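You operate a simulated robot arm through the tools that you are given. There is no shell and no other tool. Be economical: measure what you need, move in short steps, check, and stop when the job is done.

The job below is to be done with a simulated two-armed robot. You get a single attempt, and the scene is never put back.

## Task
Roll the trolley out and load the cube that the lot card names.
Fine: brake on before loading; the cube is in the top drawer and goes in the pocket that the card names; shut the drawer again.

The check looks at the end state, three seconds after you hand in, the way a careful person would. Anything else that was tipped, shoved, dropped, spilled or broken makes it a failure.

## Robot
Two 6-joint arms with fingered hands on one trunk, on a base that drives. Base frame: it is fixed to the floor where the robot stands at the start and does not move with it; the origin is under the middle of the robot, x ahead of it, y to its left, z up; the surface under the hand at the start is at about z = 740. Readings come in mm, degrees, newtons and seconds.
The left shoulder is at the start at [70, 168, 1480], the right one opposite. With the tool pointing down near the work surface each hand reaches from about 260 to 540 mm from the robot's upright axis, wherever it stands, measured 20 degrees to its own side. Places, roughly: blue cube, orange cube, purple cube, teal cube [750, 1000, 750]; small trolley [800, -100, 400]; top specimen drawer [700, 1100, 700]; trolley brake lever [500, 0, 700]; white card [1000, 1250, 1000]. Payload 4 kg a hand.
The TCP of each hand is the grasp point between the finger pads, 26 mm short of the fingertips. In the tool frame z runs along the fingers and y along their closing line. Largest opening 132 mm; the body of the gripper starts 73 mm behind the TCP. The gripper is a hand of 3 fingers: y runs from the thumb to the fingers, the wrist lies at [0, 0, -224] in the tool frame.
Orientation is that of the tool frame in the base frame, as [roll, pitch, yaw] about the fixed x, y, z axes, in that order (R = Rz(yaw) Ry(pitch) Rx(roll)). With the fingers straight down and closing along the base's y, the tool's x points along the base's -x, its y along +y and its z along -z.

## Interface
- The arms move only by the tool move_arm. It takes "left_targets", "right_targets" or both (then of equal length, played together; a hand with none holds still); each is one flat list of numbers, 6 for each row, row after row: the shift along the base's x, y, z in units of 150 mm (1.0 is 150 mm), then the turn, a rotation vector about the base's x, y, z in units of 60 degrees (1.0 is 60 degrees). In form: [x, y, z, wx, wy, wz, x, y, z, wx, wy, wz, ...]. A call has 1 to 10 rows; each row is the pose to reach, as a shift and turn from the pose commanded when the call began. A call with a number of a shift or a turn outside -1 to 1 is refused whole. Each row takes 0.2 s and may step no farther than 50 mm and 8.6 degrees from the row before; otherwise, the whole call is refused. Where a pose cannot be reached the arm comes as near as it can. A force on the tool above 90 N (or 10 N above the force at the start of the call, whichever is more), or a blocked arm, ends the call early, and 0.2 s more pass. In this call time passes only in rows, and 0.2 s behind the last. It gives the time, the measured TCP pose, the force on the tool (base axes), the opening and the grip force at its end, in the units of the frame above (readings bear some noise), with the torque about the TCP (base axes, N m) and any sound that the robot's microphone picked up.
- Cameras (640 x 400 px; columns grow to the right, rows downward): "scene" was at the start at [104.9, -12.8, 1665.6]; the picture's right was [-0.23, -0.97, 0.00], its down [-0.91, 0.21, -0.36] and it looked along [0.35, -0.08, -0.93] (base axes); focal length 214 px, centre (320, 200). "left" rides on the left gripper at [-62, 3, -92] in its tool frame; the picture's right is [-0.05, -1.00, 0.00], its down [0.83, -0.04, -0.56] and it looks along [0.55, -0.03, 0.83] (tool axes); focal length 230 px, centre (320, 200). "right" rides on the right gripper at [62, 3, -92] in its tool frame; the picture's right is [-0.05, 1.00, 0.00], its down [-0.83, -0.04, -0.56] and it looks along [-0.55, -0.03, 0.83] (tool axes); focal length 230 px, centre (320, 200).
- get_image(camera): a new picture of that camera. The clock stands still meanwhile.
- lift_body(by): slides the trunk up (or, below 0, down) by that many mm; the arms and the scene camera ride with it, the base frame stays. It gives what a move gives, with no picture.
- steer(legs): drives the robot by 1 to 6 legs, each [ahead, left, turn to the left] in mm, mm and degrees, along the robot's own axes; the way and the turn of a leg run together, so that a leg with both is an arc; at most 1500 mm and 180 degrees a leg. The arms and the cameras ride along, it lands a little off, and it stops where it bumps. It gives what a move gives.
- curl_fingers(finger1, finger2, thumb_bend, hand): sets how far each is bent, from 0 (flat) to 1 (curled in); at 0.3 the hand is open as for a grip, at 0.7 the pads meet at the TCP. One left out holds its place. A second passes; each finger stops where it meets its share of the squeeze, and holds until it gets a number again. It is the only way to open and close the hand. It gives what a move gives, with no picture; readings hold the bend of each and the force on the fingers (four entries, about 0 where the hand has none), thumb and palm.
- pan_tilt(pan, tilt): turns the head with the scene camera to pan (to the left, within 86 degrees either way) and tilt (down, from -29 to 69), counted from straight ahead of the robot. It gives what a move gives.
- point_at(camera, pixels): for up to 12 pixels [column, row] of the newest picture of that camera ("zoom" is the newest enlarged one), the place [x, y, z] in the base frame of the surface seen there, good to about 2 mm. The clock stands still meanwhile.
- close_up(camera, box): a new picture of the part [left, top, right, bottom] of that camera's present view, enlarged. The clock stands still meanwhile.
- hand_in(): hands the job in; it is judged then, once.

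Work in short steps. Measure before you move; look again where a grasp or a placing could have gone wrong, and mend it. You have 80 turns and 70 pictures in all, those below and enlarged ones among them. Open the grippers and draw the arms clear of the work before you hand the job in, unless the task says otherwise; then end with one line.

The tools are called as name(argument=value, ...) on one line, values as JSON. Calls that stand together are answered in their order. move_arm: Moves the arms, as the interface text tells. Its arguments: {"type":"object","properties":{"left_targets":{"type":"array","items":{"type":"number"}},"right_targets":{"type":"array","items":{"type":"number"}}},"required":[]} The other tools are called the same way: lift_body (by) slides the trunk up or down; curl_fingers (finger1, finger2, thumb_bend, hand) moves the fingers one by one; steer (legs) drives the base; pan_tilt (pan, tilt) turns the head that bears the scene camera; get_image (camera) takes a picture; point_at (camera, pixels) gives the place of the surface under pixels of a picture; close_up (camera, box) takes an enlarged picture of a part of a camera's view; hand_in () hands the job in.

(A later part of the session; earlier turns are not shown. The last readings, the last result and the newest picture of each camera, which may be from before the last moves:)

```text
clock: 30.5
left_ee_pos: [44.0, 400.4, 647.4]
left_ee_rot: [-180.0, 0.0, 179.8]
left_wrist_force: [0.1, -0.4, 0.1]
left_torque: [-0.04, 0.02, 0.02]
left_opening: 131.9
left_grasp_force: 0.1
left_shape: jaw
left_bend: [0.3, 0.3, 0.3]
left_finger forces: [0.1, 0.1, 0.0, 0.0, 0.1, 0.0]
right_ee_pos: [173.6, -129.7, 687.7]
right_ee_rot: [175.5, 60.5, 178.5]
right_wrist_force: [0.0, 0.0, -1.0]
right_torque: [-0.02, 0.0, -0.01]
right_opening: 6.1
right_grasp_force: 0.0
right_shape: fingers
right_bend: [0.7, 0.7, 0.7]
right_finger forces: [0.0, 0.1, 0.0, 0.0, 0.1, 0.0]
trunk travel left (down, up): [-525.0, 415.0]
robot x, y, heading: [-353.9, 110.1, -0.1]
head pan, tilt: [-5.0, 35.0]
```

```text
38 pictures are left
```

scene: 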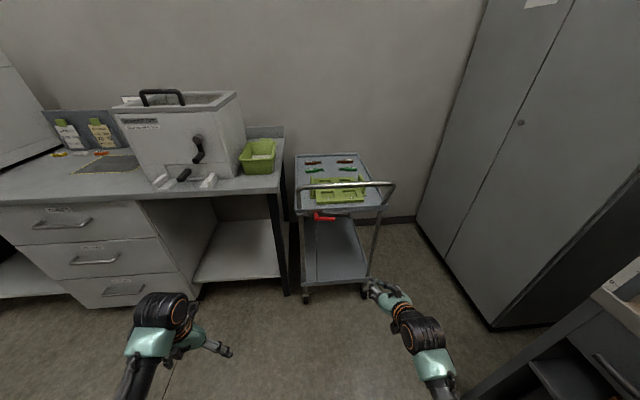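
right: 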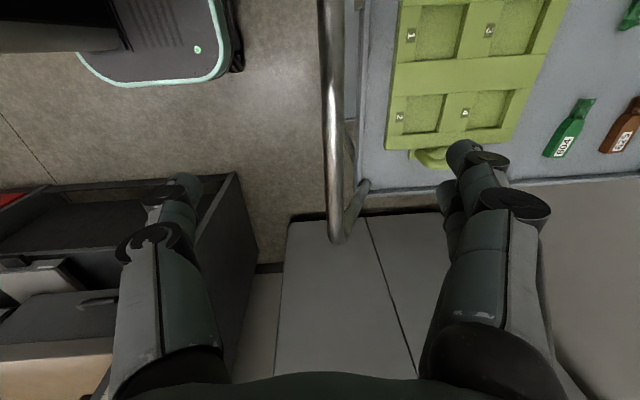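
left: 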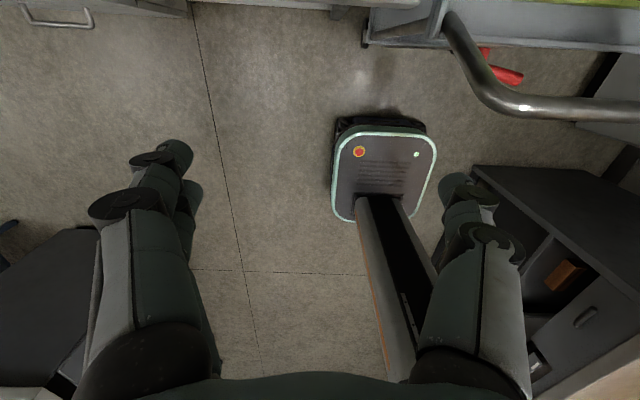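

The hand now points forward-down at [173,-130,688]. I raise the trunk 95 mm and drive ahead/left so the fingertips stop just in front of and above the lever arm's end.

lift_body(by=95)

steer(legs=[[225, 115, 0]])

get_image(camera="right")

close_up(camera="scene", box=[260, 180, 420, 280])

```text
clock: 31.8
left_ee_pos: [43.1, 400.7, 742.9]
left_ee_rot: [180.0, 0.1, 179.8]
left_wrist_force: [-0.4, -0.4, -0.3]
left_torque: [0.01, 0.03, 0.0]
left_opening: 131.9
left_grasp_force: 0.1
left_shape: jaw
left_bend: [0.3, 0.3, 0.3]
left_finger forces: [0.1, 0.0, 0.1, 0.1, 0.0, 0.0]
right_ee_pos: [173.3, -128.4, 781.4]
right_ee_rot: [175.6, 60.5, 178.6]
right_wrist_force: [0.3, -0.4, -0.3]
right_torque: [0.0, 0.0, -0.01]
right_opening: 6.1
right_grasp_force: 0.0
right_shape: fingers
right_bend: [0.7, 0.7, 0.7]
right_finger forces: [0.0, 0.0, 0.0, 0.0, 0.0, 0.0]
trunk travel left (down, up): [-620.0, 320.0]
robot x, y, heading: [-355.6, 108.4, -0.3]
head pan, tilt: [-5.0, 35.0]
```

```text
clock: 33.6
left_ee_pos: [266.4, 515.4, 742.9]
left_ee_rot: [-180.0, 0.1, 179.8]
left_wrist_force: [-0.1, -0.7, 0.5]
left_torque: [-0.02, -0.02, -0.02]
left_opening: 132.0
left_grasp_force: 0.0
left_shape: jaw
left_bend: [0.3, 0.3, 0.3]
left_finger forces: [0.0, 0.0, 0.0, 0.1, 0.1, 0.0]
right_ee_pos: [397.3, -15.3, 782.0]
right_ee_rot: [175.5, 60.4, 178.7]
right_wrist_force: [1.0, 0.1, -0.5]
right_torque: [0.01, 0.02, 0.04]
right_opening: 6.4
right_grasp_force: 0.1
right_shape: fingers
right_bend: [0.7, 0.7, 0.7]
right_finger forces: [0.1, 0.0, 0.0, 0.0, 0.0, 0.0]
trunk travel left (down, up): [-620.0, 320.0]
robot x, y, heading: [-130.4, 224.6, -0.1]
head pan, tilt: [-5.0, 35.0]
```

```text
37 pictures are left
```

right: 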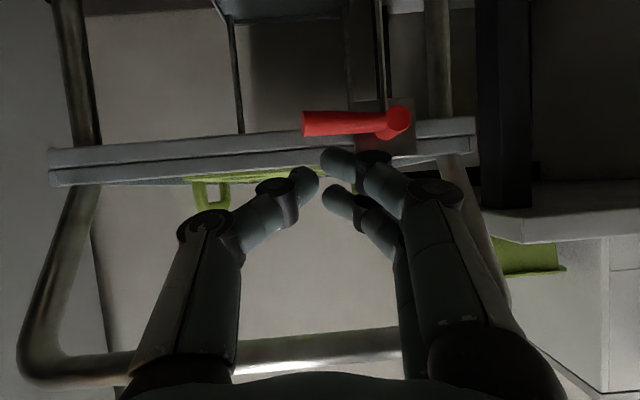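

```text
4.00 times, centred on (340, 230) of scene
```

zoom: 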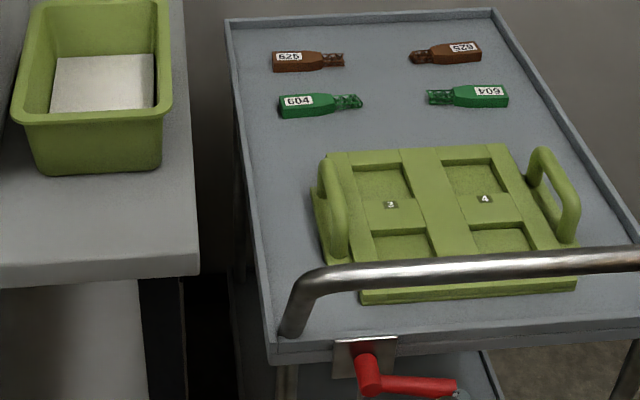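

The lever is seen from in front at right-camera (305–400, 122). I measure it and the fingertips.

point_at(camera="right", pixels=[[400, 121], [308, 124], [345, 124], [308, 136], [308, 112], [306, 180], [330, 160], [330, 190], [405, 155], [90, 60]])

```text
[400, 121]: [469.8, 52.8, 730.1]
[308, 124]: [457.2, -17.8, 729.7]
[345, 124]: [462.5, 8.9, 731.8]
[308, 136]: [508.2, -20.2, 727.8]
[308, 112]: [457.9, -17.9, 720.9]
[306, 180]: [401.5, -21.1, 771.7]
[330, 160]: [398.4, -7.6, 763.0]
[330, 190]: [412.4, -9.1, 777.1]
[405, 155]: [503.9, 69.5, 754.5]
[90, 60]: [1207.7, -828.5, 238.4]
```

Lever arm centre z≈730, x≈465, y from 50 (hub) to -20 (end). I bring the closed fingertips over its end and press down in small steps.

move_arm(right_targets=[0.2, 0.02, 0, 0, 0, 0, 0.4, 0.03, 0, 0, 0, 0, 0.4, 0.03, -0.06, 0, 0, 0, 0.4, 0.03, -0.12, 0, 0, 0, 0.4, 0.03, -0.18, 0, 0, 0, 0.4, 0.03, -0.24, 0, 0, 0])

get_image(camera="right")

```text
clock: 35.0
left_ee_pos: [266.2, 515.1, 744.0]
left_ee_rot: [180.0, 0.0, 179.8]
left_wrist_force: [-0.2, -1.0, 0.0]
left_torque: [-0.02, 0.0, 0.01]
left_opening: 131.9
left_grasp_force: 0.0
left_shape: jaw
left_bend: [0.3, 0.3, 0.3]
left_finger forces: [0.0, 0.0, 0.1, 0.0, 0.0, 0.1]
right_ee_pos: [456.4, -10.6, 747.0]
right_ee_rot: [175.7, 60.4, 178.6]
right_wrist_force: [-0.2, 0.1, 0.5]
right_torque: [0.04, 0.01, -0.02]
right_opening: 5.9
right_grasp_force: 0.0
right_shape: fingers
right_bend: [0.7, 0.7, 0.7]
right_finger forces: [0.8, 0.0, 0.0, 0.0, 0.0, 0.0]
trunk travel left (down, up): [-620.0, 320.0]
robot x, y, heading: [-129.1, 222.7, -0.1]
head pan, tilt: [-5.0, 35.0]
```

```text
35 pictures are left
```

right: 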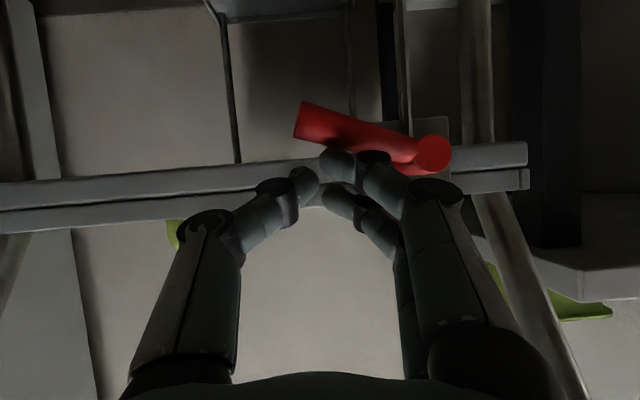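

The lever turns down easily (now ≈15–20°). I follow it further down along its arc.

move_arm(right_targets=[0, 0.02, -0.06, 0, 0, 0, 0, 0.04, -0.12, 0, 0, 0, 0, 0.07, -0.18, 0, 0, 0, 0, 0.11, -0.24, 0, 0, 0, 0, 0.16, -0.3, 0, 0, 0, 0, 0.22, -0.36, 0, 0, 0, 0, 0.28, -0.41, 0, 0, 0])

get_image(camera="right")

```text
clock: 36.6
left_ee_pos: [262.1, 512.5, 746.6]
left_ee_rot: [179.8, 0.4, 179.7]
left_wrist_force: [0.6, -0.4, -0.7]
left_torque: [0.01, 0.05, -0.03]
left_opening: 131.8
left_grasp_force: 0.0
left_shape: jaw
left_bend: [0.3, 0.3, 0.3]
left_finger forces: [0.0, 0.1, 0.1, 0.1, 0.0, 0.1]
right_ee_pos: [452.4, 25.9, 690.0]
right_ee_rot: [175.7, 60.9, 178.6]
right_wrist_force: [-32.0, -23.1, 24.1]
right_torque: [0.09, -0.27, 0.01]
right_opening: 0.6
right_grasp_force: 27.7
right_shape: fingers
right_bend: [0.74, 0.74, 0.69]
right_finger forces: [17.4, 37.3, 0.1, 0.0, 0.0, 0.0]
trunk travel left (down, up): [-620.0, 320.0]
robot x, y, heading: [-133.8, 219.2, -0.5]
head pan, tilt: [-5.0, 35.0]
```

```text
34 pictures are left
```

right: 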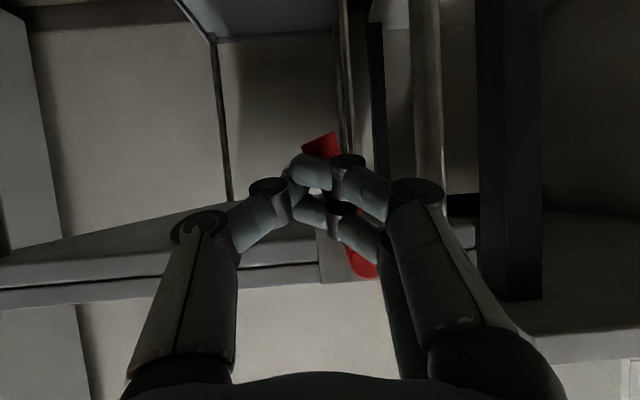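

The lever is now ≈65° down with resistance building (45 N). I withdraw the hand straight back and check the lever's rest position.

move_arm(right_targets=[-0.1, -0.05, 0.0, 0, 0, 0, -0.4, -0.1, 0, 0, 0, 0, -0.7, -0.1, 0, 0, 0, 0])

get_image(camera="right")

```text
clock: 37.4
left_ee_pos: [266.5, 515.0, 743.1]
left_ee_rot: [180.0, 0.1, 179.9]
left_wrist_force: [0.4, -0.5, 0.3]
left_torque: [0.01, -0.01, -0.03]
left_opening: 131.8
left_grasp_force: 0.0
left_shape: jaw
left_bend: [0.3, 0.3, 0.3]
left_finger forces: [0.0, 0.0, 0.1, 0.1, 0.0, 0.0]
right_ee_pos: [353.1, 20.0, 684.5]
right_ee_rot: [175.4, 60.3, 178.7]
right_wrist_force: [-0.7, 0.0, -0.5]
right_torque: [-0.02, 0.0, -0.04]
right_opening: 5.6
right_grasp_force: 0.1
right_shape: fingers
right_bend: [0.7, 0.7, 0.7]
right_finger forces: [0.1, 0.1, 0.0, 0.1, 0.0, 0.0]
trunk travel left (down, up): [-620.0, 320.0]
robot x, y, heading: [-128.3, 221.4, 0.0]
head pan, tilt: [-5.0, 35.0]
```

```text
33 pictures are left
```

right: 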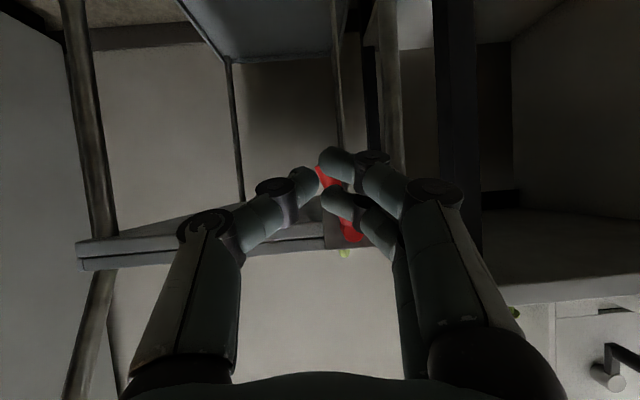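

The lever stays ≈65° down. To test whether the trolley is now free I'll hook the bar from behind with the open right hand: back off, raise the trunk, and untilt the hand to point down.

steer(legs=[[-100, -85, 0]])

lift_body(by=295)

move_arm(right_targets=[0, 0, 0, 0, 0.142, 0, 0, 0, 0, 0, 0.284, 0, 0, 0, 0, 0, 0.426, 0, 0, 0, 0, 0, 0.568, 0, 0, 0, 0, 0, 0.71, 0, 0, 0, 0, 0, 0.852, 0, 0, 0, 0, 0, 1.0, 0])

curl_fingers(hand="right", finger1=0.3, finger2=0.3, thumb_bend=0.3)

```text
clock: 38.7
left_ee_pos: [166.3, 429.3, 742.7]
left_ee_rot: [-179.9, 0.1, 179.7]
left_wrist_force: [0.0, -0.3, -0.1]
left_torque: [0.02, -0.04, -0.02]
left_opening: 131.9
left_grasp_force: 0.1
left_shape: jaw
left_bend: [0.3, 0.3, 0.3]
left_finger forces: [0.0, 0.0, 0.1, 0.0, 0.0, 0.0]
right_ee_pos: [253.3, -66.4, 683.7]
right_ee_rot: [175.5, 60.3, 178.4]
right_wrist_force: [0.8, 0.2, -0.6]
right_torque: [0.0, 0.01, 0.0]
right_opening: 5.5
right_grasp_force: 0.1
right_shape: fingers
right_bend: [0.7, 0.7, 0.7]
right_finger forces: [0.0, 0.0, 0.0, 0.0, 0.0, 0.1]
trunk travel left (down, up): [-620.0, 320.0]
robot x, y, heading: [-228.6, 138.6, -0.4]
head pan, tilt: [-5.0, 35.0]
```

```text
clock: 41.7
left_ee_pos: [166.6, 429.8, 1038.2]
left_ee_rot: [180.0, 0.0, 179.8]
left_wrist_force: [0.5, 0.3, 0.5]
left_torque: [-0.01, 0.01, -0.03]
left_opening: 132.1
left_grasp_force: 0.0
left_shape: jaw
left_bend: [0.3, 0.3, 0.3]
left_finger forces: [0.1, 0.0, 0.1, 0.0, 0.0, 0.1]
right_ee_pos: [253.0, -66.9, 978.9]
right_ee_rot: [175.5, 60.4, 178.5]
right_wrist_force: [-0.3, -0.5, 0.7]
right_torque: [0.0, 0.01, -0.01]
right_opening: 5.4
right_grasp_force: 0.0
right_shape: fingers
right_bend: [0.7, 0.7, 0.7]
right_finger forces: [0.1, 0.0, 0.1, 0.1, 0.0, 0.1]
trunk travel left (down, up): [-915.0, 25.0]
robot x, y, heading: [-228.4, 140.2, -0.3]
head pan, tilt: [-5.0, 35.0]
```

```text
refused: row 7 steps farther than a row can; nothing moved
```

```text
clock: 42.7
left_ee_pos: [167.0, 429.6, 1037.5]
left_ee_rot: [180.0, 0.0, 179.7]
left_wrist_force: [-0.5, 0.5, 0.5]
left_torque: [0.02, -0.03, -0.02]
left_opening: 132.0
left_grasp_force: 0.0
left_shape: jaw
left_bend: [0.3, 0.3, 0.3]
left_finger forces: [0.0, 0.0, 0.1, 0.0, 0.0, 0.0]
right_ee_pos: [252.5, -66.2, 978.5]
right_ee_rot: [175.5, 60.4, 178.6]
right_wrist_force: [0.1, -0.3, -0.2]
right_torque: [0.0, -0.02, 0.02]
right_opening: 134.2
right_grasp_force: 0.2
right_shape: fingers
right_bend: [0.3, 0.3, 0.3]
right_finger forces: [0.0, 0.0, 0.0, 0.1, 0.0, 0.0]
trunk travel left (down, up): [-915.0, 25.0]
robot x, y, heading: [-230.5, 139.7, -0.2]
head pan, tilt: [-5.0, 35.0]
```

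The last row was slightly too large; I redo the untilt, then drive ahead so the fingers pass over the bar to x≈482.

move_arm(right_targets=[0, 0, 0, 0, 0.142, 0, 0, 0, 0, 0, 0.284, 0, 0, 0, 0, 0, 0.426, 0, 0, 0, 0, 0, 0.568, 0, 0, 0, 0, 0, 0.71, 0, 0, 0, 0, 0, 0.852, 0, 0, 0, 0, 0, 0.994, 0])

steer(legs=[[232, 0, 0]])

get_image(camera="right")

point_at(camera="right", pixels=[[320, 15], [320, 25], [320, 40], [320, 60], [320, 5]])

```text
clock: 44.3
left_ee_pos: [168.8, 430.3, 1037.8]
left_ee_rot: [-180.0, -0.1, 179.7]
left_wrist_force: [0.2, -1.0, 0.4]
left_torque: [0.03, 0.05, 0.01]
left_opening: 132.0
left_grasp_force: 0.0
left_shape: jaw
left_bend: [0.3, 0.3, 0.3]
left_finger forces: [0.1, 0.0, 0.1, 0.0, 0.0, 0.0]
right_ee_pos: [254.1, -66.6, 977.9]
right_ee_rot: [176.9, 0.6, 179.3]
right_wrist_force: [0.1, -0.4, -0.5]
right_torque: [-0.02, 0.0, -0.02]
right_opening: 133.9
right_grasp_force: 0.0
right_shape: fingers
right_bend: [0.3, 0.3, 0.3]
right_finger forces: [0.0, 0.0, 0.0, 0.0, 0.0, 0.1]
trunk travel left (down, up): [-915.0, 25.0]
robot x, y, heading: [-229.7, 138.7, -0.5]
head pan, tilt: [-5.0, 35.0]
```

```text
clock: 46.0
left_ee_pos: [396.5, 429.4, 1038.8]
left_ee_rot: [180.0, 0.1, 179.7]
left_wrist_force: [0.7, -0.4, -0.5]
left_torque: [0.01, -0.02, -0.01]
left_opening: 132.0
left_grasp_force: 0.1
left_shape: jaw
left_bend: [0.3, 0.3, 0.3]
left_finger forces: [0.0, 0.1, 0.1, 0.0, 0.0, 0.0]
right_ee_pos: [480.5, -68.1, 980.5]
right_ee_rot: [177.0, 0.8, 179.2]
right_wrist_force: [0.0, 0.6, -0.3]
right_torque: [0.02, -0.02, 0.01]
right_opening: 133.9
right_grasp_force: 0.1
right_shape: fingers
right_bend: [0.3, 0.3, 0.3]
right_finger forces: [0.1, 0.0, 0.0, 0.0, 0.1, 0.1]
trunk travel left (down, up): [-915.0, 25.0]
robot x, y, heading: [0.5, 136.3, -0.3]
head pan, tilt: [-5.0, 35.0]
```

```text
32 pictures are left
```

right: 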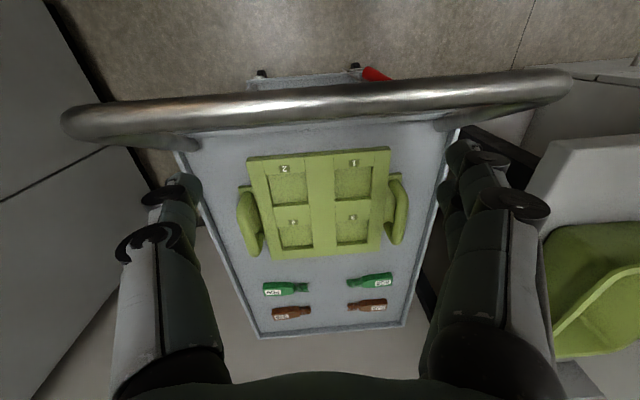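

```text
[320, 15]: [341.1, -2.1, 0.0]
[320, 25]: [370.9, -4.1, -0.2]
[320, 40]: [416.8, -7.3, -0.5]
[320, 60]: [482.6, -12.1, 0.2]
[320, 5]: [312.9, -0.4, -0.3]
```

The bar lies on the robot side of the fingers. I shift +8 mm and descend to z≈886 behind the bar, then pull 100 mm back.

move_arm(right_targets=[0.06, 0, -0.1, 0, 0, 0, 0.06, 0, -0.3, 0, 0, 0, 0.06, 0, -0.5, 0, 0, 0, 0.06, 0, -0.63, 0, 0, 0])

steer(legs=[[-100, 0, 0]])

get_image(camera="right")

point_at(camera="right", pixels=[[320, 60], [320, 80], [320, 100], [180, 100], [460, 100]])

```text
clock: 47.0
left_ee_pos: [398.0, 427.7, 1037.0]
left_ee_rot: [-180.0, 0.1, 179.7]
left_wrist_force: [-0.4, 0.3, 0.1]
left_torque: [-0.02, 0.0, -0.01]
left_opening: 132.0
left_grasp_force: 0.1
left_shape: jaw
left_bend: [0.3, 0.3, 0.3]
left_finger forces: [0.0, 0.0, 0.0, 0.0, 0.1, 0.0]
right_ee_pos: [490.0, -67.4, 884.7]
right_ee_rot: [176.8, 0.8, 179.1]
right_wrist_force: [0.0, 0.9, 0.0]
right_torque: [-0.04, 0.0, 0.0]
right_opening: 134.1
right_grasp_force: 0.0
right_shape: fingers
right_bend: [0.3, 0.3, 0.3]
right_finger forces: [0.1, 0.0, 0.0, 0.0, 0.0, 0.1]
trunk travel left (down, up): [-915.0, 25.0]
robot x, y, heading: [-1.3, 136.9, -0.6]
head pan, tilt: [-5.0, 35.0]
```

```text
clock: 48.1
left_ee_pos: [303.8, 427.7, 1035.9]
left_ee_rot: [179.9, -0.3, 179.7]
left_wrist_force: [0.3, -0.6, 0.2]
left_torque: [0.01, 0.02, 0.02]
left_opening: 132.0
left_grasp_force: 0.1
left_shape: jaw
left_bend: [0.3, 0.3, 0.3]
left_finger forces: [0.1, 0.1, 0.0, 0.1, 0.0, 0.1]
right_ee_pos: [395.7, -66.0, 882.5]
right_ee_rot: [176.8, 0.5, 179.4]
right_wrist_force: [0.6, 1.0, -0.8]
right_torque: [-0.01, 0.06, 0.0]
right_opening: 133.8
right_grasp_force: 0.0
right_shape: fingers
right_bend: [0.3, 0.3, 0.3]
right_finger forces: [0.0, 0.0, 0.0, 0.0, 0.0, 0.0]
trunk travel left (down, up): [-915.0, 25.0]
robot x, y, heading: [-103.1, 140.0, -0.3]
head pan, tilt: [-5.0, 35.0]
```

```text
31 pictures are left
```

right: 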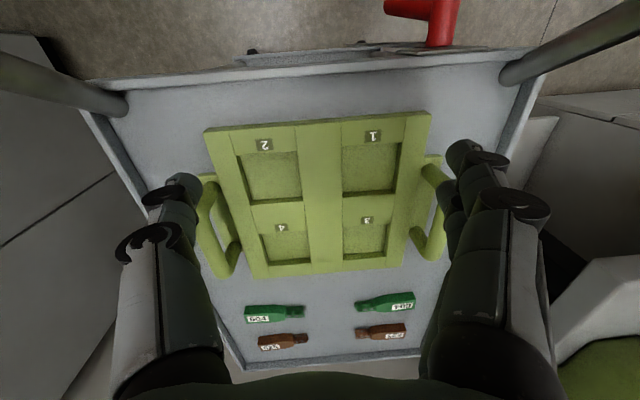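

```text
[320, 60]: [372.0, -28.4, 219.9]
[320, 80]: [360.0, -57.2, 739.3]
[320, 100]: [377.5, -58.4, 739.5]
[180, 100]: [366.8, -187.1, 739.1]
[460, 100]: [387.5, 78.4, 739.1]
```

The trolley rolled with me, nearly without force. I check the lever seen at (385–455, 5) and where the deck is.

point_at(camera="right", pixels=[[392, 8], [415, 8], [445, 8], [440, 35], [285, 64], [470, 62], [90, 112], [535, 82], [242, 365], [425, 350], [280, 228], [310, 165]])

pan_tilt(pan=-15, tilt=60)

close_up(camera="scene", box=[220, 100, 420, 300])

```text
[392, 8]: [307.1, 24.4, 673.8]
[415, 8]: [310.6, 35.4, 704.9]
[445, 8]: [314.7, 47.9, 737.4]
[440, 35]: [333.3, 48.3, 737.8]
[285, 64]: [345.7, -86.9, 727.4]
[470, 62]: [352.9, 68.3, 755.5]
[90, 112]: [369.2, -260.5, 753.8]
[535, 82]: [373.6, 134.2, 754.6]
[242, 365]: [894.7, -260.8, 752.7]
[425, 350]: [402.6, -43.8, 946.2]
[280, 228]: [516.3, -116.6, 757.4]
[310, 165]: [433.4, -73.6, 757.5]
```

```text
clock: 49.0
left_ee_pos: [296.6, 428.9, 1039.8]
left_ee_rot: [180.0, 0.2, 179.7]
left_wrist_force: [-1.8, 1.0, -0.5]
left_torque: [-0.01, -0.02, 0.04]
left_opening: 132.0
left_grasp_force: 0.1
left_shape: jaw
left_bend: [0.3, 0.3, 0.3]
left_finger forces: [0.0, 0.0, 0.1, 0.0, 0.0, 0.0]
right_ee_pos: [390.0, -66.4, 885.6]
right_ee_rot: [176.8, 0.9, 179.2]
right_wrist_force: [0.3, -1.0, 0.6]
right_torque: [-0.02, -0.01, 0.01]
right_opening: 134.2
right_grasp_force: 0.0
right_shape: fingers
right_bend: [0.3, 0.3, 0.3]
right_finger forces: [0.1, 0.1, 0.1, 0.0, 0.0, 0.0]
trunk travel left (down, up): [-915.0, 25.0]
robot x, y, heading: [-99.6, 136.7, -0.3]
head pan, tilt: [-15.0, 60.0]
```

```text
2.00 times, centred on (320, 200) of scene
```

zoom: 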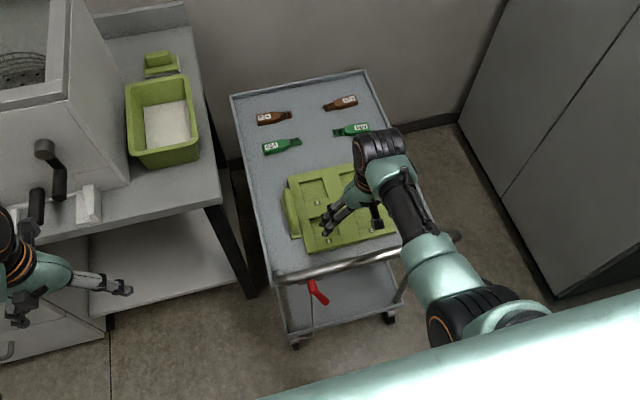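

The lever stays down and the trolley coasted ahead of the fingers (deck front x≈355, bar ≈300). I check whether it still rolls.

get_image(camera="right")

point_at(camera="right", pixels=[[285, 64], [470, 62], [90, 112], [535, 82], [280, 228], [310, 165], [242, 368], [445, 35]])

point_at(camera="zoom", pixels=[[300, 275], [345, 266], [380, 257], [240, 95], [368, 75], [318, 290]])

```text
29 pictures are left
```

right: 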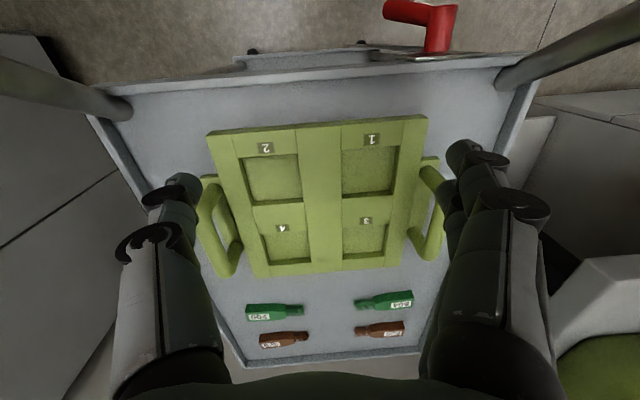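

```text
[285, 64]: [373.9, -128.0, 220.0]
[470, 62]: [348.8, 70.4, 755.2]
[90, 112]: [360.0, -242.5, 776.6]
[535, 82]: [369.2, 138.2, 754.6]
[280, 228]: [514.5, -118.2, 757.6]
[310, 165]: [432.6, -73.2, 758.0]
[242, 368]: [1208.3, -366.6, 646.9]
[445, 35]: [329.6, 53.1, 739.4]
```

```text
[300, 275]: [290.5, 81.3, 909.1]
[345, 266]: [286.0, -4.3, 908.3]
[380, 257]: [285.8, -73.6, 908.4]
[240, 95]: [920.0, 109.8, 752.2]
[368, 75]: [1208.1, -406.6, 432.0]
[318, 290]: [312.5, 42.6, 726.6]
```

The trolley is at rest, bar now x≈287 (163 mm out). I close the gap (70 mm) and then pull another 230 mm.

steer(legs=[[-70, 0, 0]])

steer(legs=[[-220, 0, 0]])

pan_tilt(pan=-14, tilt=60)

get_image(camera="scene")

```text
clock: 50.1
left_ee_pos: [233.2, 428.9, 1035.9]
left_ee_rot: [180.0, -0.2, 179.7]
left_wrist_force: [-0.8, -0.6, -0.3]
left_torque: [0.01, 0.07, -0.01]
left_opening: 132.0
left_grasp_force: 0.1
left_shape: jaw
left_bend: [0.3, 0.3, 0.3]
left_finger forces: [0.1, 0.0, 0.1, 0.0, 0.1, 0.0]
right_ee_pos: [323.8, -66.8, 881.8]
right_ee_rot: [176.8, 0.3, 179.3]
right_wrist_force: [0.6, 0.5, -0.2]
right_torque: [0.02, -0.03, 0.01]
right_opening: 133.7
right_grasp_force: 0.1
right_shape: fingers
right_bend: [0.3, 0.3, 0.3]
right_finger forces: [0.0, 0.0, 0.0, 0.1, 0.0, 0.0]
trunk travel left (down, up): [-915.0, 25.0]
robot x, y, heading: [-169.7, 138.2, -0.0]
head pan, tilt: [-15.0, 60.0]
```

```text
clock: 51.7
left_ee_pos: [12.5, 430.5, 1036.8]
left_ee_rot: [179.9, -0.1, 179.8]
left_wrist_force: [0.1, -0.1, -0.4]
left_torque: [0.01, 0.03, 0.0]
left_opening: 131.7
left_grasp_force: 0.0
left_shape: jaw
left_bend: [0.3, 0.3, 0.3]
left_finger forces: [0.0, 0.1, 0.0, 0.1, 0.0, 0.0]
right_ee_pos: [105.5, -62.8, 885.0]
right_ee_rot: [176.8, 0.6, 179.4]
right_wrist_force: [0.6, 0.4, -0.2]
right_torque: [0.02, 0.0, -0.02]
right_opening: 134.1
right_grasp_force: 0.1
right_shape: fingers
right_bend: [0.3, 0.3, 0.3]
right_finger forces: [0.0, 0.0, 0.0, 0.0, 0.0, 0.1]
trunk travel left (down, up): [-915.0, 25.0]
robot x, y, heading: [-385.0, 138.1, -0.3]
head pan, tilt: [-15.0, 60.0]
```

```text
clock: 52.4
left_ee_pos: [11.3, 430.3, 1037.4]
left_ee_rot: [180.0, 0.0, 179.7]
left_wrist_force: [-0.5, 0.4, -0.2]
left_torque: [-0.02, 0.03, -0.03]
left_opening: 131.8
left_grasp_force: 0.0
left_shape: jaw
left_bend: [0.3, 0.3, 0.3]
left_finger forces: [0.0, 0.0, 0.0, 0.0, 0.1, 0.0]
right_ee_pos: [103.5, -64.2, 885.0]
right_ee_rot: [176.8, 0.7, 179.4]
right_wrist_force: [0.9, 0.0, 0.2]
right_torque: [-0.03, -0.01, 0.01]
right_opening: 133.9
right_grasp_force: 0.1
right_shape: fingers
right_bend: [0.3, 0.3, 0.3]
right_finger forces: [0.0, 0.1, 0.1, 0.0, 0.0, 0.0]
trunk travel left (down, up): [-915.0, 25.0]
robot x, y, heading: [-388.7, 140.0, -0.2]
head pan, tilt: [-14.0, 60.0]
```

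```text
28 pictures are left
```

scene: 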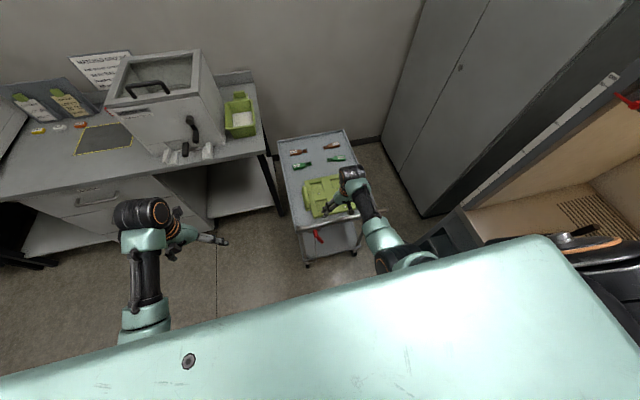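

Measuring the trolley: bar (315,225), lever (318,236), deck corners.

point_at(camera="scene", pixels=[[310, 226], [325, 223], [340, 220], [280, 141], [345, 133], [318, 238], [268, 157], [299, 233]])

close_up(camera="scene", box=[270, 120, 390, 270])

```text
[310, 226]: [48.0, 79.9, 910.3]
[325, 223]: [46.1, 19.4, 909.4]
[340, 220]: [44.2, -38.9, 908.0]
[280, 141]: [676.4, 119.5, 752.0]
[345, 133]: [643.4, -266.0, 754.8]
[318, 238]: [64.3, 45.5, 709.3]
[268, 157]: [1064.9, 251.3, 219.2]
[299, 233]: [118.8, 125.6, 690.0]
```

```text
2.67 times, centred on (330, 195) of scene
```

zoom: 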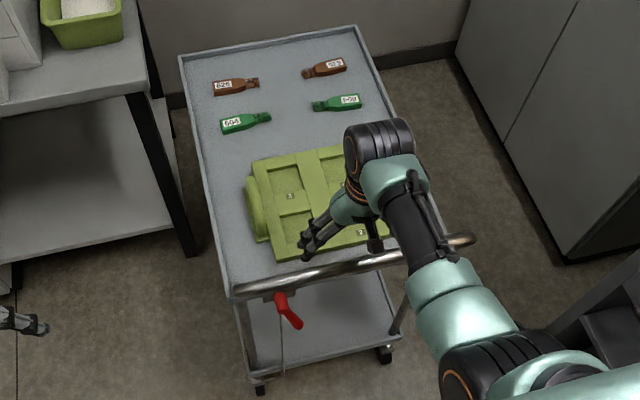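

The trolley is 405 mm out, lever still down (released). One more short pull of 120 mm clears the bench front.

steer(legs=[[-25, 0, 0], [-85, 0, 0]])

get_image(camera="scene")

point_at(camera="scene", pixels=[[310, 227], [325, 223], [340, 219], [318, 238], [330, 190]])

```text
clock: 53.8
left_ee_pos: [-91.7, 431.2, 1036.7]
left_ee_rot: [-179.9, -0.4, 179.8]
left_wrist_force: [1.2, 1.6, 0.2]
left_torque: [-0.02, 0.07, 0.02]
left_opening: 131.8
left_grasp_force: 0.1
left_shape: jaw
left_bend: [0.3, 0.3, 0.3]
left_finger forces: [0.0, 0.0, 0.1, 0.0, 0.0, 0.1]
right_ee_pos: [-0.1, -64.9, 881.3]
right_ee_rot: [177.0, 0.2, 179.3]
right_wrist_force: [-0.4, 0.3, -0.4]
right_torque: [0.02, 0.06, -0.02]
right_opening: 134.0
right_grasp_force: 0.2
right_shape: fingers
right_bend: [0.3, 0.3, 0.3]
right_finger forces: [0.0, 0.1, 0.1, 0.1, 0.1, 0.1]
trunk travel left (down, up): [-915.0, 25.0]
robot x, y, heading: [-500.6, 140.8, -0.4]
head pan, tilt: [-14.0, 60.0]
```

```text
26 pictures are left
```

scene: 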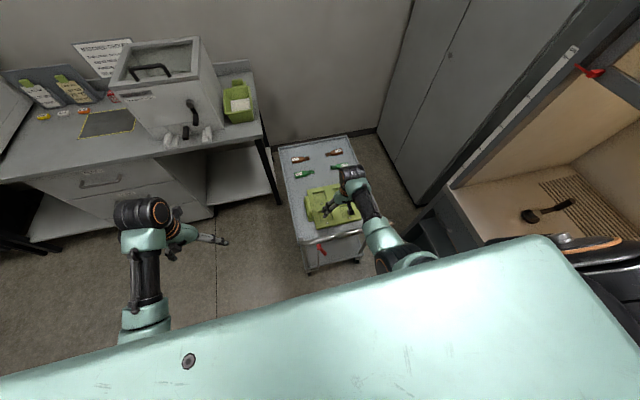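

```text
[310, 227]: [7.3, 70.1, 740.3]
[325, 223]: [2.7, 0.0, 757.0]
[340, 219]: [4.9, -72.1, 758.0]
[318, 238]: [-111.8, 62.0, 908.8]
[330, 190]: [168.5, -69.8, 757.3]
```

Bar is at x≈-112 (≈560 mm out). I raise the hand off the bar, back away, tilt the hand forward again and close the fingers to work the lever back up.

move_arm(right_targets=[0.03, 0, 0.3, 0, 0, 0, 0.03, 0, 0.6, 0, 0, 0, 0.03, 0, 0.66, 0, 0, 0])

steer(legs=[[-280, 75, 0]])

move_arm(right_targets=[0, 0, 0, 0, -0.142, 0, 0, 0, 0, 0, -0.284, 0, 0, 0, 0, 0, -0.426, 0, 0, 0, 0, 0, -0.568, 0, 0, 0, 0, 0, -0.71, 0, 0, 0, 0, 0, -0.852, 0, 0, 0, 0, 0, -0.994, 0])

curl_fingers(hand="right", finger1=0.7, finger2=0.7, thumb_bend=0.7)

lift_body(by=-335)

get_image(camera="scene")

```text
clock: 54.6
left_ee_pos: [-101.7, 429.8, 1040.2]
left_ee_rot: [-180.0, 0.2, 179.7]
left_wrist_force: [-0.2, 0.1, -0.5]
left_torque: [-0.03, 0.0, 0.04]
left_opening: 132.0
left_grasp_force: 0.0
left_shape: jaw
left_bend: [0.3, 0.3, 0.3]
left_finger forces: [0.0, 0.0, 0.0, 0.1, 0.1, 0.1]
right_ee_pos: [-3.3, -64.9, 984.6]
right_ee_rot: [177.0, 0.8, 179.2]
right_wrist_force: [-0.4, 0.8, -1.1]
right_torque: [0.0, 0.01, 0.06]
right_opening: 134.1
right_grasp_force: 0.1
right_shape: fingers
right_bend: [0.3, 0.3, 0.3]
right_finger forces: [0.0, 0.0, 0.1, 0.0, 0.0, 0.1]
trunk travel left (down, up): [-915.0, 25.0]
robot x, y, heading: [-493.5, 137.5, -0.2]
head pan, tilt: [-14.0, 60.0]
```

```text
clock: 56.6
left_ee_pos: [-370.9, 506.4, 1037.8]
left_ee_rot: [179.9, 0.0, 179.7]
left_wrist_force: [0.8, -0.8, 0.4]
left_torque: [0.0, -0.01, 0.04]
left_opening: 131.9
left_grasp_force: 0.1
left_shape: jaw
left_bend: [0.3, 0.3, 0.3]
left_finger forces: [0.1, 0.0, 0.1, 0.0, 0.0, 0.0]
right_ee_pos: [-275.3, 9.8, 983.1]
right_ee_rot: [176.8, 0.7, 179.2]
right_wrist_force: [0.4, 0.7, -0.9]
right_torque: [0.01, 0.0, -0.01]
right_opening: 134.2
right_grasp_force: 0.0
right_shape: fingers
right_bend: [0.3, 0.3, 0.3]
right_finger forces: [0.0, 0.0, 0.1, 0.0, 0.0, 0.0]
trunk travel left (down, up): [-915.0, 25.0]
robot x, y, heading: [-769.3, 215.1, -0.3]
head pan, tilt: [-14.0, 60.0]
```

```text
clock: 58.2
left_ee_pos: [-372.5, 506.5, 1039.2]
left_ee_rot: [180.0, 0.1, 179.5]
left_wrist_force: [-0.2, -0.1, 0.1]
left_torque: [-0.04, -0.03, 0.01]
left_opening: 132.0
left_grasp_force: 0.1
left_shape: jaw
left_bend: [0.3, 0.3, 0.3]
left_finger forces: [0.1, 0.0, 0.0, 0.0, 0.0, 0.0]
right_ee_pos: [-276.7, 9.7, 984.1]
right_ee_rot: [175.4, 60.5, 178.4]
right_wrist_force: [0.3, -1.0, 0.4]
right_torque: [-0.01, 0.0, 0.02]
right_opening: 134.3
right_grasp_force: 0.0
right_shape: fingers
right_bend: [0.3, 0.3, 0.3]
right_finger forces: [0.0, 0.0, 0.1, 0.1, 0.0, 0.0]
trunk travel left (down, up): [-915.0, 25.0]
robot x, y, heading: [-771.0, 217.1, -0.3]
head pan, tilt: [-14.0, 60.0]
```

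```text
clock: 59.2
left_ee_pos: [-372.3, 506.3, 1038.8]
left_ee_rot: [180.0, 0.1, 179.6]
left_wrist_force: [0.5, -0.2, 0.3]
left_torque: [-0.06, -0.02, 0.0]
left_opening: 131.9
left_grasp_force: 0.0
left_shape: jaw
left_bend: [0.3, 0.3, 0.3]
left_finger forces: [0.0, 0.0, 0.0, 0.0, 0.0, 0.0]
right_ee_pos: [-277.2, 9.2, 983.2]
right_ee_rot: [175.4, 60.4, 178.4]
right_wrist_force: [-0.1, -0.1, 0.1]
right_torque: [0.0, -0.02, 0.0]
right_opening: 6.3
right_grasp_force: 0.1
right_shape: fingers
right_bend: [0.7, 0.7, 0.7]
right_finger forces: [0.0, 0.1, 0.0, 0.0, 0.0, 0.1]
trunk travel left (down, up): [-915.0, 25.0]
robot x, y, heading: [-768.9, 216.4, -0.4]
head pan, tilt: [-14.0, 60.0]
```

```text
clock: 62.5
left_ee_pos: [-373.0, 504.6, 704.3]
left_ee_rot: [-179.9, 0.1, 179.7]
left_wrist_force: [0.2, -1.0, 0.3]
left_torque: [-0.01, -0.02, 0.01]
left_opening: 131.9
left_grasp_force: 0.0
left_shape: jaw
left_bend: [0.3, 0.3, 0.3]
left_finger forces: [0.0, 0.0, 0.1, 0.1, 0.0, 0.1]
right_ee_pos: [-275.9, 9.8, 648.9]
right_ee_rot: [175.4, 60.4, 178.2]
right_wrist_force: [0.1, 1.1, 0.3]
right_torque: [0.04, -0.03, -0.04]
right_opening: 6.5
right_grasp_force: 0.1
right_shape: fingers
right_bend: [0.7, 0.7, 0.7]
right_finger forces: [0.1, 0.0, 0.0, 0.0, 0.0, 0.0]
trunk travel left (down, up): [-580.0, 360.0]
robot x, y, heading: [-774.2, 214.9, -0.4]
head pan, tilt: [-14.0, 60.0]
```

```text
25 pictures are left
```

scene: 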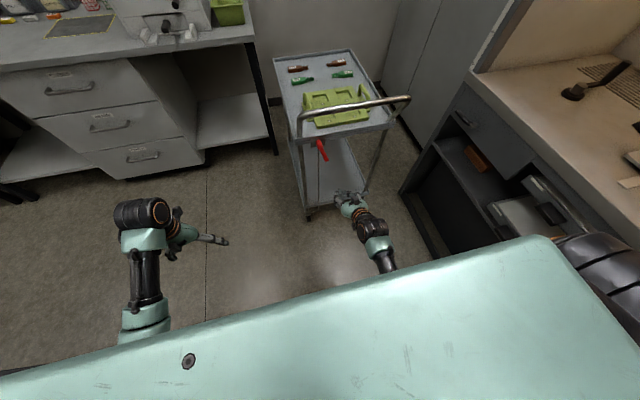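

The lever is seen at (318,143)–(325,158). I measure it and the bar.

point_at(camera="scene", pixels=[[318, 142], [321, 148], [323, 153], [325, 158], [310, 114], [390, 101], [300, 139], [388, 127], [300, 57], [350, 50], [352, 117], [312, 125]])

```text
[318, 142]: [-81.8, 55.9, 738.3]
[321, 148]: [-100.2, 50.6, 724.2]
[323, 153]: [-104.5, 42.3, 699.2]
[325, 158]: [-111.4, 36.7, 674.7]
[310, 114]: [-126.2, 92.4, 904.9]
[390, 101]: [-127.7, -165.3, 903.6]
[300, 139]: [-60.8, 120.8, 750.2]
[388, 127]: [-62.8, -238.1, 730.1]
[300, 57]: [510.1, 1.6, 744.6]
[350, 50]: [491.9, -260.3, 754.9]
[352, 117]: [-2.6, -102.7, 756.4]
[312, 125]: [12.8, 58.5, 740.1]
```

Lever: hub ≈[-100,57,730], arm hanging ≈65° down with tip ≈[-105,33,672]. I drive so the closed fingertips are just before it and to its left (y≈80), ready to sweep it right/up.

steer(legs=[[105, 72, 0]])

move_arm(right_targets=[0, 0, 0.12, 0, 0, 0, 0, 0, 0.23, 0, 0, 0])

get_image(camera="right")

point_at(camera="right", pixels=[[320, 160], [320, 190], [290, 140], [300, 170]])

```text
clock: 63.8
left_ee_pos: [-266.2, 577.3, 702.4]
left_ee_rot: [180.0, 0.1, 179.5]
left_wrist_force: [-0.2, -0.7, 0.3]
left_torque: [0.0, -0.02, 0.01]
left_opening: 131.9
left_grasp_force: 0.0
left_shape: jaw
left_bend: [0.3, 0.3, 0.3]
left_finger forces: [0.1, 0.0, 0.0, 0.1, 0.1, 0.0]
right_ee_pos: [-169.6, 79.8, 648.2]
right_ee_rot: [175.4, 60.2, 178.2]
right_wrist_force: [-0.4, -0.9, 0.6]
right_torque: [-0.03, -0.01, 0.02]
right_opening: 6.1
right_grasp_force: 0.1
right_shape: fingers
right_bend: [0.7, 0.7, 0.7]
right_finger forces: [0.0, 0.1, 0.0, 0.0, 0.1, 0.0]
trunk travel left (down, up): [-580.0, 360.0]
robot x, y, heading: [-661.6, 286.3, -0.7]
head pan, tilt: [-14.0, 60.0]
```

```text
clock: 64.4
left_ee_pos: [-266.4, 577.3, 703.3]
left_ee_rot: [180.0, 0.1, 179.4]
left_wrist_force: [0.2, 0.1, 0.0]
left_torque: [0.0, 0.0, 0.01]
left_opening: 131.9
left_grasp_force: 0.0
left_shape: jaw
left_bend: [0.3, 0.3, 0.3]
left_finger forces: [0.0, 0.0, 0.0, 0.2, 0.1, 0.1]
right_ee_pos: [-171.0, 80.7, 682.4]
right_ee_rot: [175.5, 60.3, 178.3]
right_wrist_force: [0.5, -0.6, 0.6]
right_torque: [0.02, -0.01, 0.01]
right_opening: 6.0
right_grasp_force: 0.2
right_shape: fingers
right_bend: [0.7, 0.7, 0.7]
right_finger forces: [0.0, 0.0, 0.0, 0.0, 0.0, 0.0]
trunk travel left (down, up): [-580.0, 360.0]
robot x, y, heading: [-663.4, 291.7, -0.5]
head pan, tilt: [-14.0, 60.0]
```

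```text
24 pictures are left
```

right: 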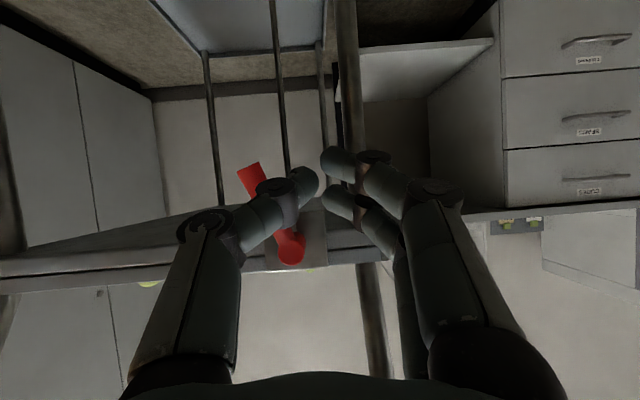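

```text
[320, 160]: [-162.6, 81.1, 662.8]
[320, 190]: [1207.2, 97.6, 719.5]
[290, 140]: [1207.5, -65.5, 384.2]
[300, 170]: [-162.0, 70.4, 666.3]
```

Fingertips are left of the lever, clear of the rod. I move in 58 mm and sweep right and up along the lever's arc until about horizontal.

move_arm(right_targets=[0.2, 0, 0.03, 0, 0, 0, 0.387, 0, 0.05, 0, 0, 0, 0.387, -0.107, 0.06, 0, 0, 0, 0.387, -0.187, 0.07, 0, 0, 0, 0.387, -0.267, 0.08, 0, 0, 0, 0.387, -0.33, 0.11, 0, 0, 0, 0.387, -0.38, 0.153, 0, 0, 0, 0.387, -0.42, 0.2, 0, 0, 0, 0.387, -0.46, 0.25, 0, 0, 0])

get_image(camera="right")

```text
clock: 66.4
left_ee_pos: [-264.9, 577.1, 702.7]
left_ee_rot: [-180.0, -0.1, 179.5]
left_wrist_force: [-0.8, 0.8, -0.1]
left_torque: [0.0, -0.01, 0.01]
left_opening: 131.9
left_grasp_force: 0.0
left_shape: jaw
left_bend: [0.3, 0.3, 0.3]
left_finger forces: [0.0, 0.1, 0.0, 0.0, 0.0, 0.0]
right_ee_pos: [-116.1, 10.1, 712.0]
right_ee_rot: [175.5, 59.2, 178.3]
right_wrist_force: [-12.2, 6.1, -27.7]
right_torque: [-0.71, 0.34, 0.39]
right_opening: 5.6
right_grasp_force: 15.3
right_shape: fingers
right_bend: [0.7, 0.66, 0.7]
right_finger forces: [0.0, 31.1, 0.1, 0.0, 0.0, 0.0]
trunk travel left (down, up): [-580.0, 360.0]
robot x, y, heading: [-662.2, 288.4, -0.6]
head pan, tilt: [-14.0, 60.0]
```

```text
23 pictures are left
```

right: 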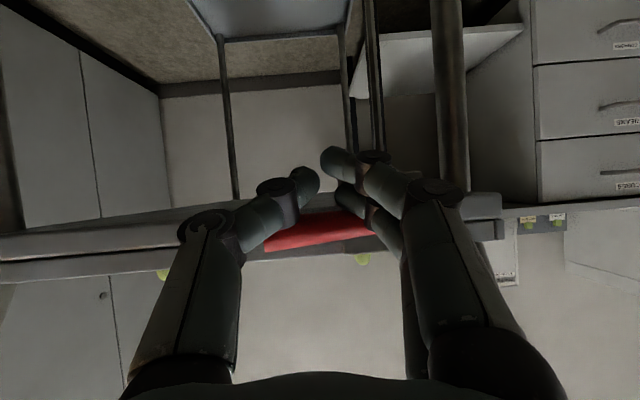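

The lever is now parallel to the deck edge and pushes back with 28 N. I push up another few mm to be sure it reaches its stop, then withdraw.

move_arm(right_targets=[0, -0.01, 0.03, 0, 0, 0, 0, -0.02, 0.06, 0, 0, 0])

move_arm(right_targets=[0, 0, -0.1, 0, 0, 0, -0.1, 0, -0.2, 0, 0, 0, -0.3, 0, -0.2, 0, 0, 0, -0.6, 0, -0.2, 0, 0, 0, -0.9, 0, -0.2, 0, 0, 0])

get_image(camera="right")

close_up(camera="scene", box=[270, 60, 430, 220])

```text
clock: 67.0
left_ee_pos: [-264.6, 576.4, 702.1]
left_ee_rot: [179.9, -0.1, 179.5]
left_wrist_force: [0.8, 0.3, 0.3]
left_torque: [0.0, 0.03, -0.02]
left_opening: 132.1
left_grasp_force: 0.2
left_shape: jaw
left_bend: [0.3, 0.3, 0.3]
left_finger forces: [0.0, 0.1, 0.0, 0.1, 0.0, 0.1]
right_ee_pos: [-117.6, 6.8, 712.6]
right_ee_rot: [175.5, 58.1, 178.1]
right_wrist_force: [-12.1, 7.6, -43.0]
right_torque: [-1.29, 0.7, 0.4]
right_opening: 5.8
right_grasp_force: 22.4
right_shape: fingers
right_bend: [0.7, 0.63, 0.7]
right_finger forces: [0.1, 44.6, 0.0, 0.0, 0.0, 0.0]
trunk travel left (down, up): [-580.0, 360.0]
robot x, y, heading: [-665.8, 289.7, -0.6]
head pan, tilt: [-14.0, 60.0]
```

```text
clock: 68.2
left_ee_pos: [-267.2, 577.3, 704.4]
left_ee_rot: [180.0, 0.2, 179.6]
left_wrist_force: [0.1, 0.7, 0.5]
left_torque: [0.02, 0.0, -0.01]
left_opening: 131.7
left_grasp_force: 0.1
left_shape: jaw
left_bend: [0.3, 0.3, 0.3]
left_finger forces: [0.0, 0.1, 0.0, 0.0, 0.0, 0.0]
right_ee_pos: [-247.5, 6.9, 697.9]
right_ee_rot: [175.3, 60.6, 178.2]
right_wrist_force: [-0.6, 0.0, -0.2]
right_torque: [-0.02, 0.01, 0.0]
right_opening: 5.8
right_grasp_force: 0.1
right_shape: fingers
right_bend: [0.7, 0.7, 0.7]
right_finger forces: [0.0, 0.0, 0.1, 0.0, 0.1, 0.0]
trunk travel left (down, up): [-580.0, 360.0]
robot x, y, heading: [-667.0, 286.8, -0.5]
head pan, tilt: [-14.0, 60.0]
```

```text
22 pictures are left
```

right: 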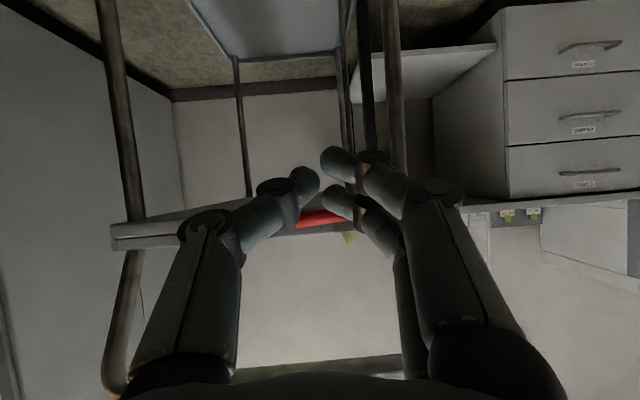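

```text
2.50 times, centred on (350, 140) of scene
```

zoom: 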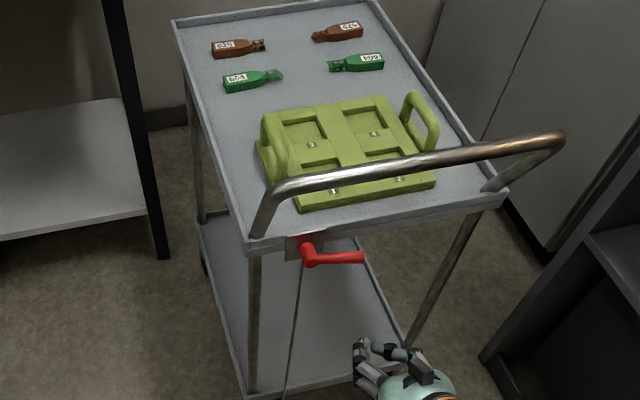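

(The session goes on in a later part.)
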